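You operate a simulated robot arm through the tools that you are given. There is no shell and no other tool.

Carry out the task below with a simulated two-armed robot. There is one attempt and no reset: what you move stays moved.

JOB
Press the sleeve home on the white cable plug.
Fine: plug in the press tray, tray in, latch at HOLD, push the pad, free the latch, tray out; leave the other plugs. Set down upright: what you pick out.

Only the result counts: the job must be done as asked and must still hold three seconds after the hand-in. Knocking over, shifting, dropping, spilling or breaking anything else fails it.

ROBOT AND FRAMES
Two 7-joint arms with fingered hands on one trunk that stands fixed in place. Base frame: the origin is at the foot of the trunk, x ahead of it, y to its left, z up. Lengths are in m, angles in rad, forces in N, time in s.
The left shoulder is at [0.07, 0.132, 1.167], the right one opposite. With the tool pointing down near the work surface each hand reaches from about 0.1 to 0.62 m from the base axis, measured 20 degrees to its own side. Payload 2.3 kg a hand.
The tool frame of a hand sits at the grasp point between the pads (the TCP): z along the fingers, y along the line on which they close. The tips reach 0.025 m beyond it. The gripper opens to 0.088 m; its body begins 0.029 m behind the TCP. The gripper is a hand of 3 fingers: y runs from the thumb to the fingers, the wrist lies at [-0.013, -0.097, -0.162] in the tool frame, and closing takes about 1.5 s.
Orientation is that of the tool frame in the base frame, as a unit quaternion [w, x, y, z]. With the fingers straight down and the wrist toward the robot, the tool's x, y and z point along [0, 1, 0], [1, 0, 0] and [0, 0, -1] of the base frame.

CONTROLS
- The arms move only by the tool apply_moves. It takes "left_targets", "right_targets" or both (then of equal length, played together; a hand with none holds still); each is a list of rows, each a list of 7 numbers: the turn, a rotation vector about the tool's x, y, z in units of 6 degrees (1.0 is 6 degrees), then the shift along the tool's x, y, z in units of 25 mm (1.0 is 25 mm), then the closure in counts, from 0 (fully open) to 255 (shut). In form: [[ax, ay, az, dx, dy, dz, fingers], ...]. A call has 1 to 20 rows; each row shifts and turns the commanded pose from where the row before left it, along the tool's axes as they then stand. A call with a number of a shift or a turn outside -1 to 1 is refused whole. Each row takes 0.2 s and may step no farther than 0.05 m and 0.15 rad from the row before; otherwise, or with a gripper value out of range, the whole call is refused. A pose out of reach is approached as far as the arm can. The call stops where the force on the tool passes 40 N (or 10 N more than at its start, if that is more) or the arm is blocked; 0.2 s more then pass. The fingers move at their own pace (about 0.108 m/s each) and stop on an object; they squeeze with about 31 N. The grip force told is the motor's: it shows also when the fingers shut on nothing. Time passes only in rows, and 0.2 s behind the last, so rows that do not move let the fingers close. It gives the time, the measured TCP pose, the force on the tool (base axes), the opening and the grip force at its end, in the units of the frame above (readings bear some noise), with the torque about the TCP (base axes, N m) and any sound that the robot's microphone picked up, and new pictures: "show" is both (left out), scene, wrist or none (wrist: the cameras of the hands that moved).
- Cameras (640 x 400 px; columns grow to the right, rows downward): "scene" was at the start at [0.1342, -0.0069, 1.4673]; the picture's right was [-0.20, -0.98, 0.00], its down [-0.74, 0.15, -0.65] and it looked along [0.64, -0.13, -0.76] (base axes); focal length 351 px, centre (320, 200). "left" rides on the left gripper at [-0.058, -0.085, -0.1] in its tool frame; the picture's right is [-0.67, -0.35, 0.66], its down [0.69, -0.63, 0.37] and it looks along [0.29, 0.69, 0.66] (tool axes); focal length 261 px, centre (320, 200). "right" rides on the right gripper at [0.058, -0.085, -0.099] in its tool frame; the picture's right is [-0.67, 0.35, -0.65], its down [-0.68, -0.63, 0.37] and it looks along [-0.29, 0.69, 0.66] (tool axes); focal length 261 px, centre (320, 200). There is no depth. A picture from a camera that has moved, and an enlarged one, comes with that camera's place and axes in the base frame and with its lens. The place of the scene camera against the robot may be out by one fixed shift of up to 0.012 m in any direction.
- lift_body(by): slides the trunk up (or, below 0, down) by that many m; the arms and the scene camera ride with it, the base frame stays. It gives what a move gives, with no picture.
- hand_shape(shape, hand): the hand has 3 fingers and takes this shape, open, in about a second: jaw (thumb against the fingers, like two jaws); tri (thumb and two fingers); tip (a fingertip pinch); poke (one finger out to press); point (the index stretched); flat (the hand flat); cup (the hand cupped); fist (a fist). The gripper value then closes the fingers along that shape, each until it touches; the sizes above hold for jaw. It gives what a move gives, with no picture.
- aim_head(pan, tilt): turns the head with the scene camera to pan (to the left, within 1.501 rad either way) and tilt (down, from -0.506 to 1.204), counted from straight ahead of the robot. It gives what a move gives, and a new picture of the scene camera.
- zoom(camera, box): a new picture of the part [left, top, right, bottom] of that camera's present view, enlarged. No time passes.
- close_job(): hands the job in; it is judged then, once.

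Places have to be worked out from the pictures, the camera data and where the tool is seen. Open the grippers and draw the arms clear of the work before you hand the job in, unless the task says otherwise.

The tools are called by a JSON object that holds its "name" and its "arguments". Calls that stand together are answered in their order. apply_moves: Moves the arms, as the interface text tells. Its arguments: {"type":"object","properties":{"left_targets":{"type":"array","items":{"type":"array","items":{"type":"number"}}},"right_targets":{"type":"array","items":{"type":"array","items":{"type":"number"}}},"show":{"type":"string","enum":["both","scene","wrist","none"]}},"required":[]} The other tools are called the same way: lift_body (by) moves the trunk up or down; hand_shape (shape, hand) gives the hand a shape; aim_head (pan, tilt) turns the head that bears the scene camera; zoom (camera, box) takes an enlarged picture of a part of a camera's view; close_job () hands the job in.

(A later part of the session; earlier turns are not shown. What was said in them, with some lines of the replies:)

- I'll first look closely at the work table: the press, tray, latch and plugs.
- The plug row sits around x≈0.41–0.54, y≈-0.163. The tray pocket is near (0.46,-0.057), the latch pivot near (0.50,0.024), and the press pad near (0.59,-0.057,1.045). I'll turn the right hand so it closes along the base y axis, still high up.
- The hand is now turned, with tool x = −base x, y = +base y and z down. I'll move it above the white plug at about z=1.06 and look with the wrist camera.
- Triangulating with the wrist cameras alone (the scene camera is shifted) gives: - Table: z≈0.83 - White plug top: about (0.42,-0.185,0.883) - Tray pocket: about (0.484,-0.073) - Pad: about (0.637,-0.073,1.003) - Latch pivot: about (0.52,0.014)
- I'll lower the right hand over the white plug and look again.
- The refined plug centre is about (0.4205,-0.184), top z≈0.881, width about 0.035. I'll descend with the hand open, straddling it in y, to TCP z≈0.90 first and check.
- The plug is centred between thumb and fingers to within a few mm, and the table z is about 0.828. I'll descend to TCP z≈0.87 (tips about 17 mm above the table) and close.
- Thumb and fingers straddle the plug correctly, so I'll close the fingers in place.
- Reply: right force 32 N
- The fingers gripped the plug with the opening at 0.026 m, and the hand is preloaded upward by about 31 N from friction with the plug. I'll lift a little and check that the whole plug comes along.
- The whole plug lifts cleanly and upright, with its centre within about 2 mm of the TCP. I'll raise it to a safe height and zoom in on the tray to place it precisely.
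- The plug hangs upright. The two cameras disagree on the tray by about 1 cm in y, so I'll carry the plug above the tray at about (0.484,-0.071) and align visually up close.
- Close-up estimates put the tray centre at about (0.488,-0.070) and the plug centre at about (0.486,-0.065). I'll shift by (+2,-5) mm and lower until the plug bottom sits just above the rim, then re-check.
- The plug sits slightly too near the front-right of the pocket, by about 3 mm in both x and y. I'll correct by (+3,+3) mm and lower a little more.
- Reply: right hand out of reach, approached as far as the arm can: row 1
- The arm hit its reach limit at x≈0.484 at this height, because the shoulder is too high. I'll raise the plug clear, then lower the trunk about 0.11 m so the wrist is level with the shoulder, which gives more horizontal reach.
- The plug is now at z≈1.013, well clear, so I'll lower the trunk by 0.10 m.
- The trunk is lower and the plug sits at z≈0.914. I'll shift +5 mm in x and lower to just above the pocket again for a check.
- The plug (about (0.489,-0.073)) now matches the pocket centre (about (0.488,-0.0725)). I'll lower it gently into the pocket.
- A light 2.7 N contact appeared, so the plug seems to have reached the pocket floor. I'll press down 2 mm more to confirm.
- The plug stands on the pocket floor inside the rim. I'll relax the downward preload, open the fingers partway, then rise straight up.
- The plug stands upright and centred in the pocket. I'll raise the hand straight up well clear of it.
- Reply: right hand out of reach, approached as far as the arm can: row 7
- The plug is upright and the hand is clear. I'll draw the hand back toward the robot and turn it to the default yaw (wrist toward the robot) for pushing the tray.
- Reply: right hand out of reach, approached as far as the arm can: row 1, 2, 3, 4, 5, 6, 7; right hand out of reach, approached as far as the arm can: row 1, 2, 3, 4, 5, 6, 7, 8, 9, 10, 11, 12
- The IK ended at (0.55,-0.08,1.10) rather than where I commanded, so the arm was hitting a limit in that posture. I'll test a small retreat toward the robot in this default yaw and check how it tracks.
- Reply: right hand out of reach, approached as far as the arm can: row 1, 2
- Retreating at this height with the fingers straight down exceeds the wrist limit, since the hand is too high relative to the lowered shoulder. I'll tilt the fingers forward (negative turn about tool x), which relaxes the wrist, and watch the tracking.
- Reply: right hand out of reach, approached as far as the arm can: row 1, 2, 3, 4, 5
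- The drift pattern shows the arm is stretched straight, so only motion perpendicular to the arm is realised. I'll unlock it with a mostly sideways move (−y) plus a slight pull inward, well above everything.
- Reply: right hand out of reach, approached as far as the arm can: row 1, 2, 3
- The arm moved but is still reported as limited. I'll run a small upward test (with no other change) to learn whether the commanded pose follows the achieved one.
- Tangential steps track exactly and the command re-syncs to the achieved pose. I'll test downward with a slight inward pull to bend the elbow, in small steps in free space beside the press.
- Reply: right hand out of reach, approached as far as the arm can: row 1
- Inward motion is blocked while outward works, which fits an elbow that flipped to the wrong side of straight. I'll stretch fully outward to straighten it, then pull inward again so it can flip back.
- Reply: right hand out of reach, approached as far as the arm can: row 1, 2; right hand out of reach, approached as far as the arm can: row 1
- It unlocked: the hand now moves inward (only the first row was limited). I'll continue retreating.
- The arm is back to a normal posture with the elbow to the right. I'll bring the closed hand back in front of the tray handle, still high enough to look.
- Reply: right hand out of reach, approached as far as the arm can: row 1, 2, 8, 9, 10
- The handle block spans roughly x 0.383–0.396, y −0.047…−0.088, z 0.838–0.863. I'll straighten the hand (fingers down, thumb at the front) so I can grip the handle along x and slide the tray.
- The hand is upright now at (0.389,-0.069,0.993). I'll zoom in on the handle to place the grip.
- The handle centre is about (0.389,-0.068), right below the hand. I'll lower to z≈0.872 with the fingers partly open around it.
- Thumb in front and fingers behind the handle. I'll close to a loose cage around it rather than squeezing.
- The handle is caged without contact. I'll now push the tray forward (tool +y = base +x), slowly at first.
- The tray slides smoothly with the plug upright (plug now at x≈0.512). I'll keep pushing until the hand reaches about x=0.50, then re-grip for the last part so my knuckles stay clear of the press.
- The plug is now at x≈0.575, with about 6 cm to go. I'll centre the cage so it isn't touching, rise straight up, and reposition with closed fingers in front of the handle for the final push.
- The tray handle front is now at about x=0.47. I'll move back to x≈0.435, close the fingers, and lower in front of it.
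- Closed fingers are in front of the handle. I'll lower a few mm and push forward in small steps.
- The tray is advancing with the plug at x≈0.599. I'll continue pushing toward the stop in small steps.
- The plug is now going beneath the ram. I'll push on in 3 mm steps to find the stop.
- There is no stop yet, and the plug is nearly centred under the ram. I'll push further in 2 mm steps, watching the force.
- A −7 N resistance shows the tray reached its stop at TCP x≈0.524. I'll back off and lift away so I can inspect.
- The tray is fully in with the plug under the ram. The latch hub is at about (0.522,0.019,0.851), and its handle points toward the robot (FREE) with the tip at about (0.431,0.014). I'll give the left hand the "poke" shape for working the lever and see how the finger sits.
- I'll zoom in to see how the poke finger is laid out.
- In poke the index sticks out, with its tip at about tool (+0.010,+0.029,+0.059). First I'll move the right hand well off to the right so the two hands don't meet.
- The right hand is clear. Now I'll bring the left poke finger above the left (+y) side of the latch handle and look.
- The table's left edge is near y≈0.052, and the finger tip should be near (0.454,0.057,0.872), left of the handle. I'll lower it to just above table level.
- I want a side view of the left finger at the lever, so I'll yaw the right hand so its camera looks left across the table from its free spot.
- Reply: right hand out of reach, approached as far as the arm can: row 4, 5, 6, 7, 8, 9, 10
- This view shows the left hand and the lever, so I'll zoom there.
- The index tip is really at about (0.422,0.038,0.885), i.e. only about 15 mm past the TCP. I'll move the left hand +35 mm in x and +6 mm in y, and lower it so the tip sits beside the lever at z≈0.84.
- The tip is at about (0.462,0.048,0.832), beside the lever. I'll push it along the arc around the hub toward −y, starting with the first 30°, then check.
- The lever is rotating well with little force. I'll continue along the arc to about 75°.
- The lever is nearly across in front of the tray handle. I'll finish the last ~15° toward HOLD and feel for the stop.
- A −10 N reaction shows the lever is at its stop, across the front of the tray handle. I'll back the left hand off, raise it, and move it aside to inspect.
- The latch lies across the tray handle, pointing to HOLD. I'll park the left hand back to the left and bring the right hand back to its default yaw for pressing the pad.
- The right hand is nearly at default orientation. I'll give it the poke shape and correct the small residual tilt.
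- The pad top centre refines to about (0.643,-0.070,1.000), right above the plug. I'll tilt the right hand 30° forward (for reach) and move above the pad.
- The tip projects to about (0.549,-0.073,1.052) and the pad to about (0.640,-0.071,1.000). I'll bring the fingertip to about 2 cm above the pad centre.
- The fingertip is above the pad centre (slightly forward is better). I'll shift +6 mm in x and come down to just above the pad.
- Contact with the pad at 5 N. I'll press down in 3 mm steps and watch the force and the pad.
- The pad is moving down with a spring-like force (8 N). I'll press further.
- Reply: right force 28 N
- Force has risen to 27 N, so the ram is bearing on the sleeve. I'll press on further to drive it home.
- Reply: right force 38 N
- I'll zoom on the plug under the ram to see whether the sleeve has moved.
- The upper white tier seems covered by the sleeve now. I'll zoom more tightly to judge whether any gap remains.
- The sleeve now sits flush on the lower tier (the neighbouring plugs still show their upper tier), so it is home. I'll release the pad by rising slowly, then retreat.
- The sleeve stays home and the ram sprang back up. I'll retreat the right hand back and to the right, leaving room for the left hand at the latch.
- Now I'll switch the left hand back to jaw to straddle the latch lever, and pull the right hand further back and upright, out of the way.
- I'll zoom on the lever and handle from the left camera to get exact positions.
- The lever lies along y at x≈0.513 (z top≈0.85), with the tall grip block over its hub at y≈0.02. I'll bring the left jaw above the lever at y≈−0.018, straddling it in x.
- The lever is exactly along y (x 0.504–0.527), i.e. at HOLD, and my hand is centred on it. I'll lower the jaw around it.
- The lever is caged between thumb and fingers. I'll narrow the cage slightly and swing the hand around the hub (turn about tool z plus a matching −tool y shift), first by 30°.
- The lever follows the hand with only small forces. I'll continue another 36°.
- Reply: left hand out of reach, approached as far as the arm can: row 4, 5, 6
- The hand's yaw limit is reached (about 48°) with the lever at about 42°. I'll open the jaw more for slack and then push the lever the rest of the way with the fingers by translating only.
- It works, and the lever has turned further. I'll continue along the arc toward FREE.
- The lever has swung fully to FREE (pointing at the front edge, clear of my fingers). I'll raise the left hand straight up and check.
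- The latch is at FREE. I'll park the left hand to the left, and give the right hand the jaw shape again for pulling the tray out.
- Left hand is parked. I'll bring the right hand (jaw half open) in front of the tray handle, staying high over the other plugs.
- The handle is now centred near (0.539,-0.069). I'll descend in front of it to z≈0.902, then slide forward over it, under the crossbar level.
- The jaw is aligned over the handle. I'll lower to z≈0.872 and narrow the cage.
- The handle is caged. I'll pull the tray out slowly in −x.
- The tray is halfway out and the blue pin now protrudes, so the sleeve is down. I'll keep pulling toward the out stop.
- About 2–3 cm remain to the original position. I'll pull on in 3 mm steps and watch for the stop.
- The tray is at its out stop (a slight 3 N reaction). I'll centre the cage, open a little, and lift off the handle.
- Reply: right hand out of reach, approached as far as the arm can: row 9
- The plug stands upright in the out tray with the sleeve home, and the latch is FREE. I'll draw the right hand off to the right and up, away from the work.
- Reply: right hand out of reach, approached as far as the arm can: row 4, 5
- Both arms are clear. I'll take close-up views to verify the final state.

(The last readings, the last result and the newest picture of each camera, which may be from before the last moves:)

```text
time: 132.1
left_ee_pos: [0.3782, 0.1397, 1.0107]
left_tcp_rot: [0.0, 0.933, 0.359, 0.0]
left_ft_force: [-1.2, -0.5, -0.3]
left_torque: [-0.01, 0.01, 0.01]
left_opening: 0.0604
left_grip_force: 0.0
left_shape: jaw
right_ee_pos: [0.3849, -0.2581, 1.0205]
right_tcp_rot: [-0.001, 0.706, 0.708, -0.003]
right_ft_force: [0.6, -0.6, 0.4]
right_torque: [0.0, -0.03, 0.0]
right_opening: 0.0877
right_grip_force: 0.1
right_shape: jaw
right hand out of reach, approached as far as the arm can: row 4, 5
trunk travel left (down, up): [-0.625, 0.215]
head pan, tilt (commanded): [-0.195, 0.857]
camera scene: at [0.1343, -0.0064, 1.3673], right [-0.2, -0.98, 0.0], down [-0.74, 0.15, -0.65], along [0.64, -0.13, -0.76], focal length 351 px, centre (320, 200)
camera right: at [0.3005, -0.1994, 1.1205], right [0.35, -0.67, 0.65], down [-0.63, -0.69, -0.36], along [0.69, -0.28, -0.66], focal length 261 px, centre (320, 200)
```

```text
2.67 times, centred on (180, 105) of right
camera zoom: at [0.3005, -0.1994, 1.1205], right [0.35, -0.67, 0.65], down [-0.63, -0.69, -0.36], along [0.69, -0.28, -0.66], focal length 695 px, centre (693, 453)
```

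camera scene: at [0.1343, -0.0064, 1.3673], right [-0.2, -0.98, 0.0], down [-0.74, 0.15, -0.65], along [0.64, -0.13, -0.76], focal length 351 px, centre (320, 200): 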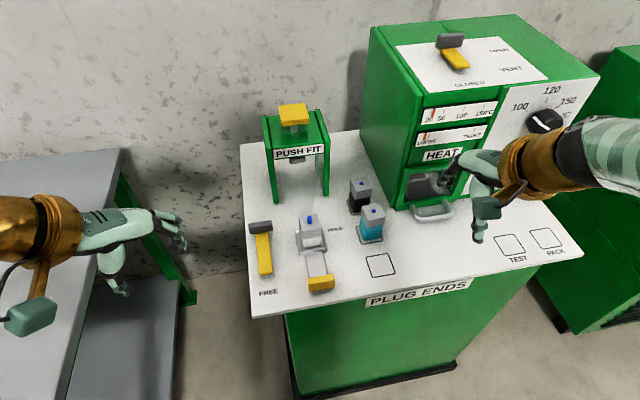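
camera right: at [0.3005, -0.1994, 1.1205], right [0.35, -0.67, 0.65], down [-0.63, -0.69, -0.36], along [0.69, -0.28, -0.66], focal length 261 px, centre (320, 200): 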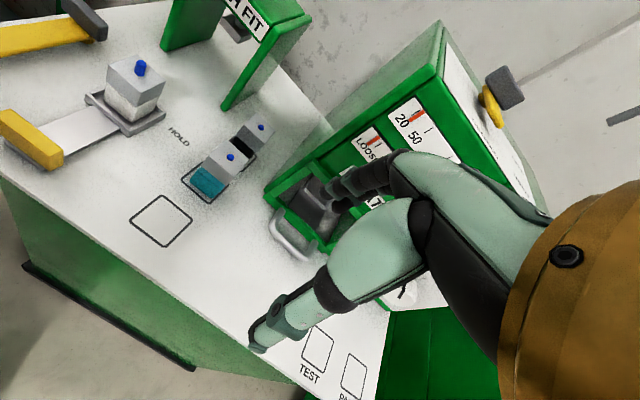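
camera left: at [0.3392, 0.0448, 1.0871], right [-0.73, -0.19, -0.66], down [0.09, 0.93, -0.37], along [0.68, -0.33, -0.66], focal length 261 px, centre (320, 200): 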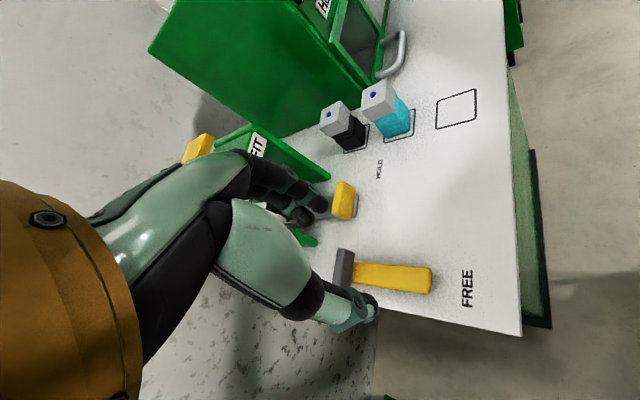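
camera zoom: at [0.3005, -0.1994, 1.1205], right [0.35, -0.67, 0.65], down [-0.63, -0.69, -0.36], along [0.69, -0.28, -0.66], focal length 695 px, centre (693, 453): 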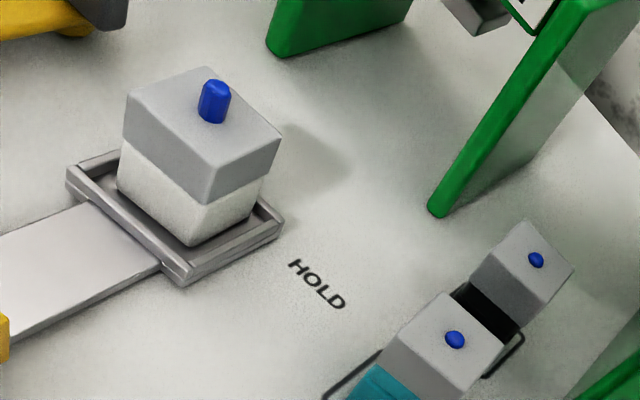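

The sleeve is home, the plug stands upright in the out tray, the latch is at FREE, and the other plugs are untouched. I'll open both hands fully and draw them a bit further from the work.

{"name": "apply_moves", "arguments": {"left_targets": [[0, 0, 0, 0, -0.5, -0.3, 40], [0, 0, 0, 0, -0.5, -0.3, 0], [0, 0, 0, 0, -0.5, -0.3, 0], [0, 0, 0, 0, 0, 0, 0], [0, 0, 0, 0, 0, 0, 0]], "right_targets": [[0, 0, 0, -0.4, -0.2, -0.6, 0], [0, 0, 0, -0.4, -0.2, -0.6, 0], [0, 0, 0, -0.4, -0.2, -0.6, 0], [0, 0, 0, -0.3, -0.2, -0.6, 0], [0, 0, 0, 0, 0, 0, 0]], "show": "both"}}

{"name": "zoom", "arguments": {"camera": "scene", "box": [230, 90, 420, 310]}}

```text
time: 133.3
left_ee_pos: [0.3544, 0.1688, 1.0343]
left_tcp_rot: [-0.001, 0.933, 0.359, 0.0]
left_ft_force: [-0.2, -0.4, 0.1]
left_torque: [-0.01, 0.0, 0.0]
left_opening: 0.0877
left_grip_force: 0.0
left_shape: jaw
right_ee_pos: [0.3658, -0.2958, 1.0822]
right_tcp_rot: [-0.002, 0.707, 0.707, -0.002]
right_ft_force: [-0.2, 0.6, -0.3]
right_torque: [0.01, 0.0, 0.0]
right_opening: 0.0877
right_grip_force: 0.0
right_shape: jaw
trunk travel left (down, up): [-0.625, 0.215]
head pan, tilt (commanded): [-0.195, 0.857]
camera scene: at [0.1343, -0.0067, 1.3673], right [-0.2, -0.98, 0.0], down [-0.74, 0.15, -0.65], along [0.64, -0.13, -0.76], focal length 351 px, centre (320, 200)
camera right: at [0.2807, -0.2377, 1.1816], right [0.35, -0.67, 0.65], down [-0.63, -0.69, -0.36], along [0.69, -0.28, -0.66], focal length 261 px, centre (320, 200)
camera left: at [0.2542, 0.1935, 1.134], right [-0.73, -0.19, -0.66], down [0.09, 0.93, -0.37], along [0.68, -0.33, -0.66], focal length 261 px, centre (320, 200)
```

scene: 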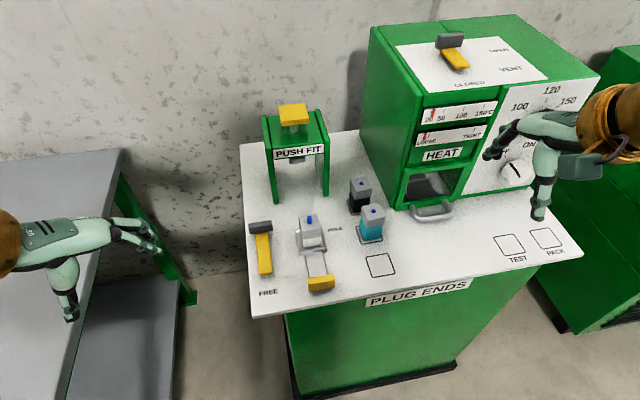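
right: 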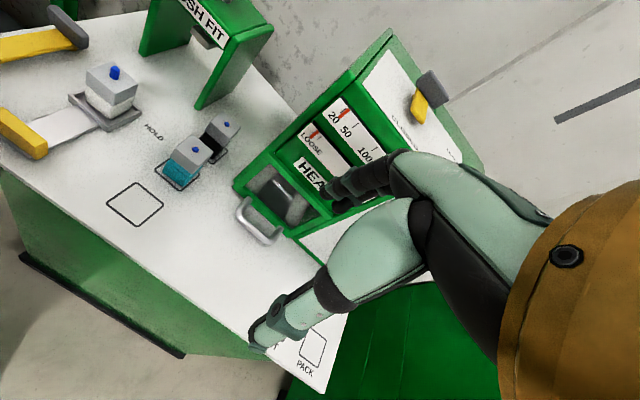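
left: 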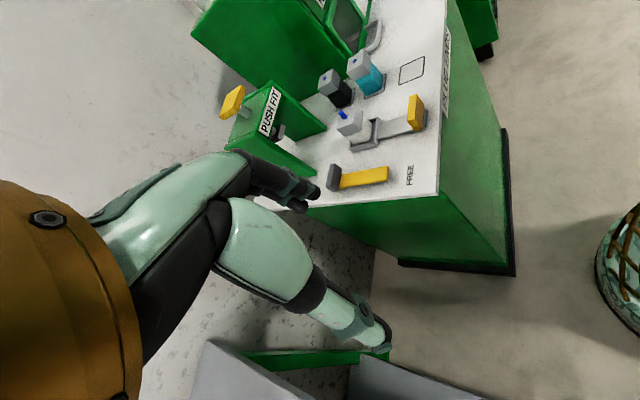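

```text
1.82 times, centred on (325, 200) of scene
camera zoom: at [0.1343, -0.0067, 1.3673], right [-0.2, -0.98, 0.0], down [-0.74, 0.15, -0.65], along [0.64, -0.13, -0.76], focal length 639 px, centre (311, 200)
```

zoom: 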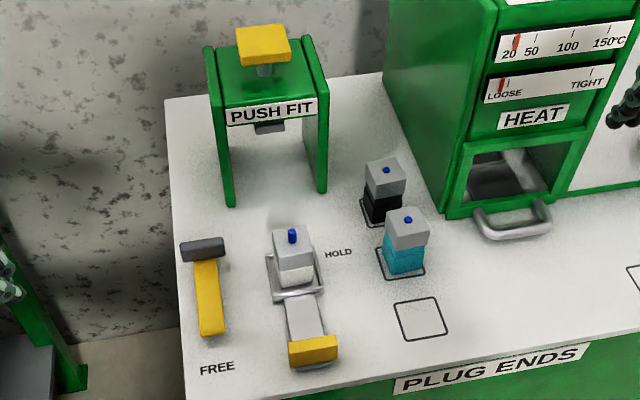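

Everything is in its end state: the sleeve is home on the white plug, which stands upright in the out tray. The latch is at FREE, the teal and black plugs stand in their outlines, and both hands are open and clear. I'm handing the job in.

{"name": "close_job", "arguments": {}}

```text
The job is handed in.
```

I pressed the sleeve home on the white cable plug with the PUSH FIT press and handed the job in. The hand-in gave no pass/fail result, so what follows is from my last pictures.

- **White plug:** it stands upright in the press tray. The sleeve sits flush on the lower tier, with the blue pin now showing above it.
- **Press steps:** tray in to its stop, latch turned to HOLD, pad pushed to about 37 N, latch freed, tray pulled back out to its stop.
- **Other plugs:** the teal and black plugs stand in their outlines, and I saw no change to them.
- **Arms:** both hands are open and drawn clear. The trunk is still 0.10 m lower than at the start; I lowered it for reach.

I left the plug in the tray. I read "set down upright: what you pick out" as not requiring me to take it out again, since your listed steps end at "tray out".
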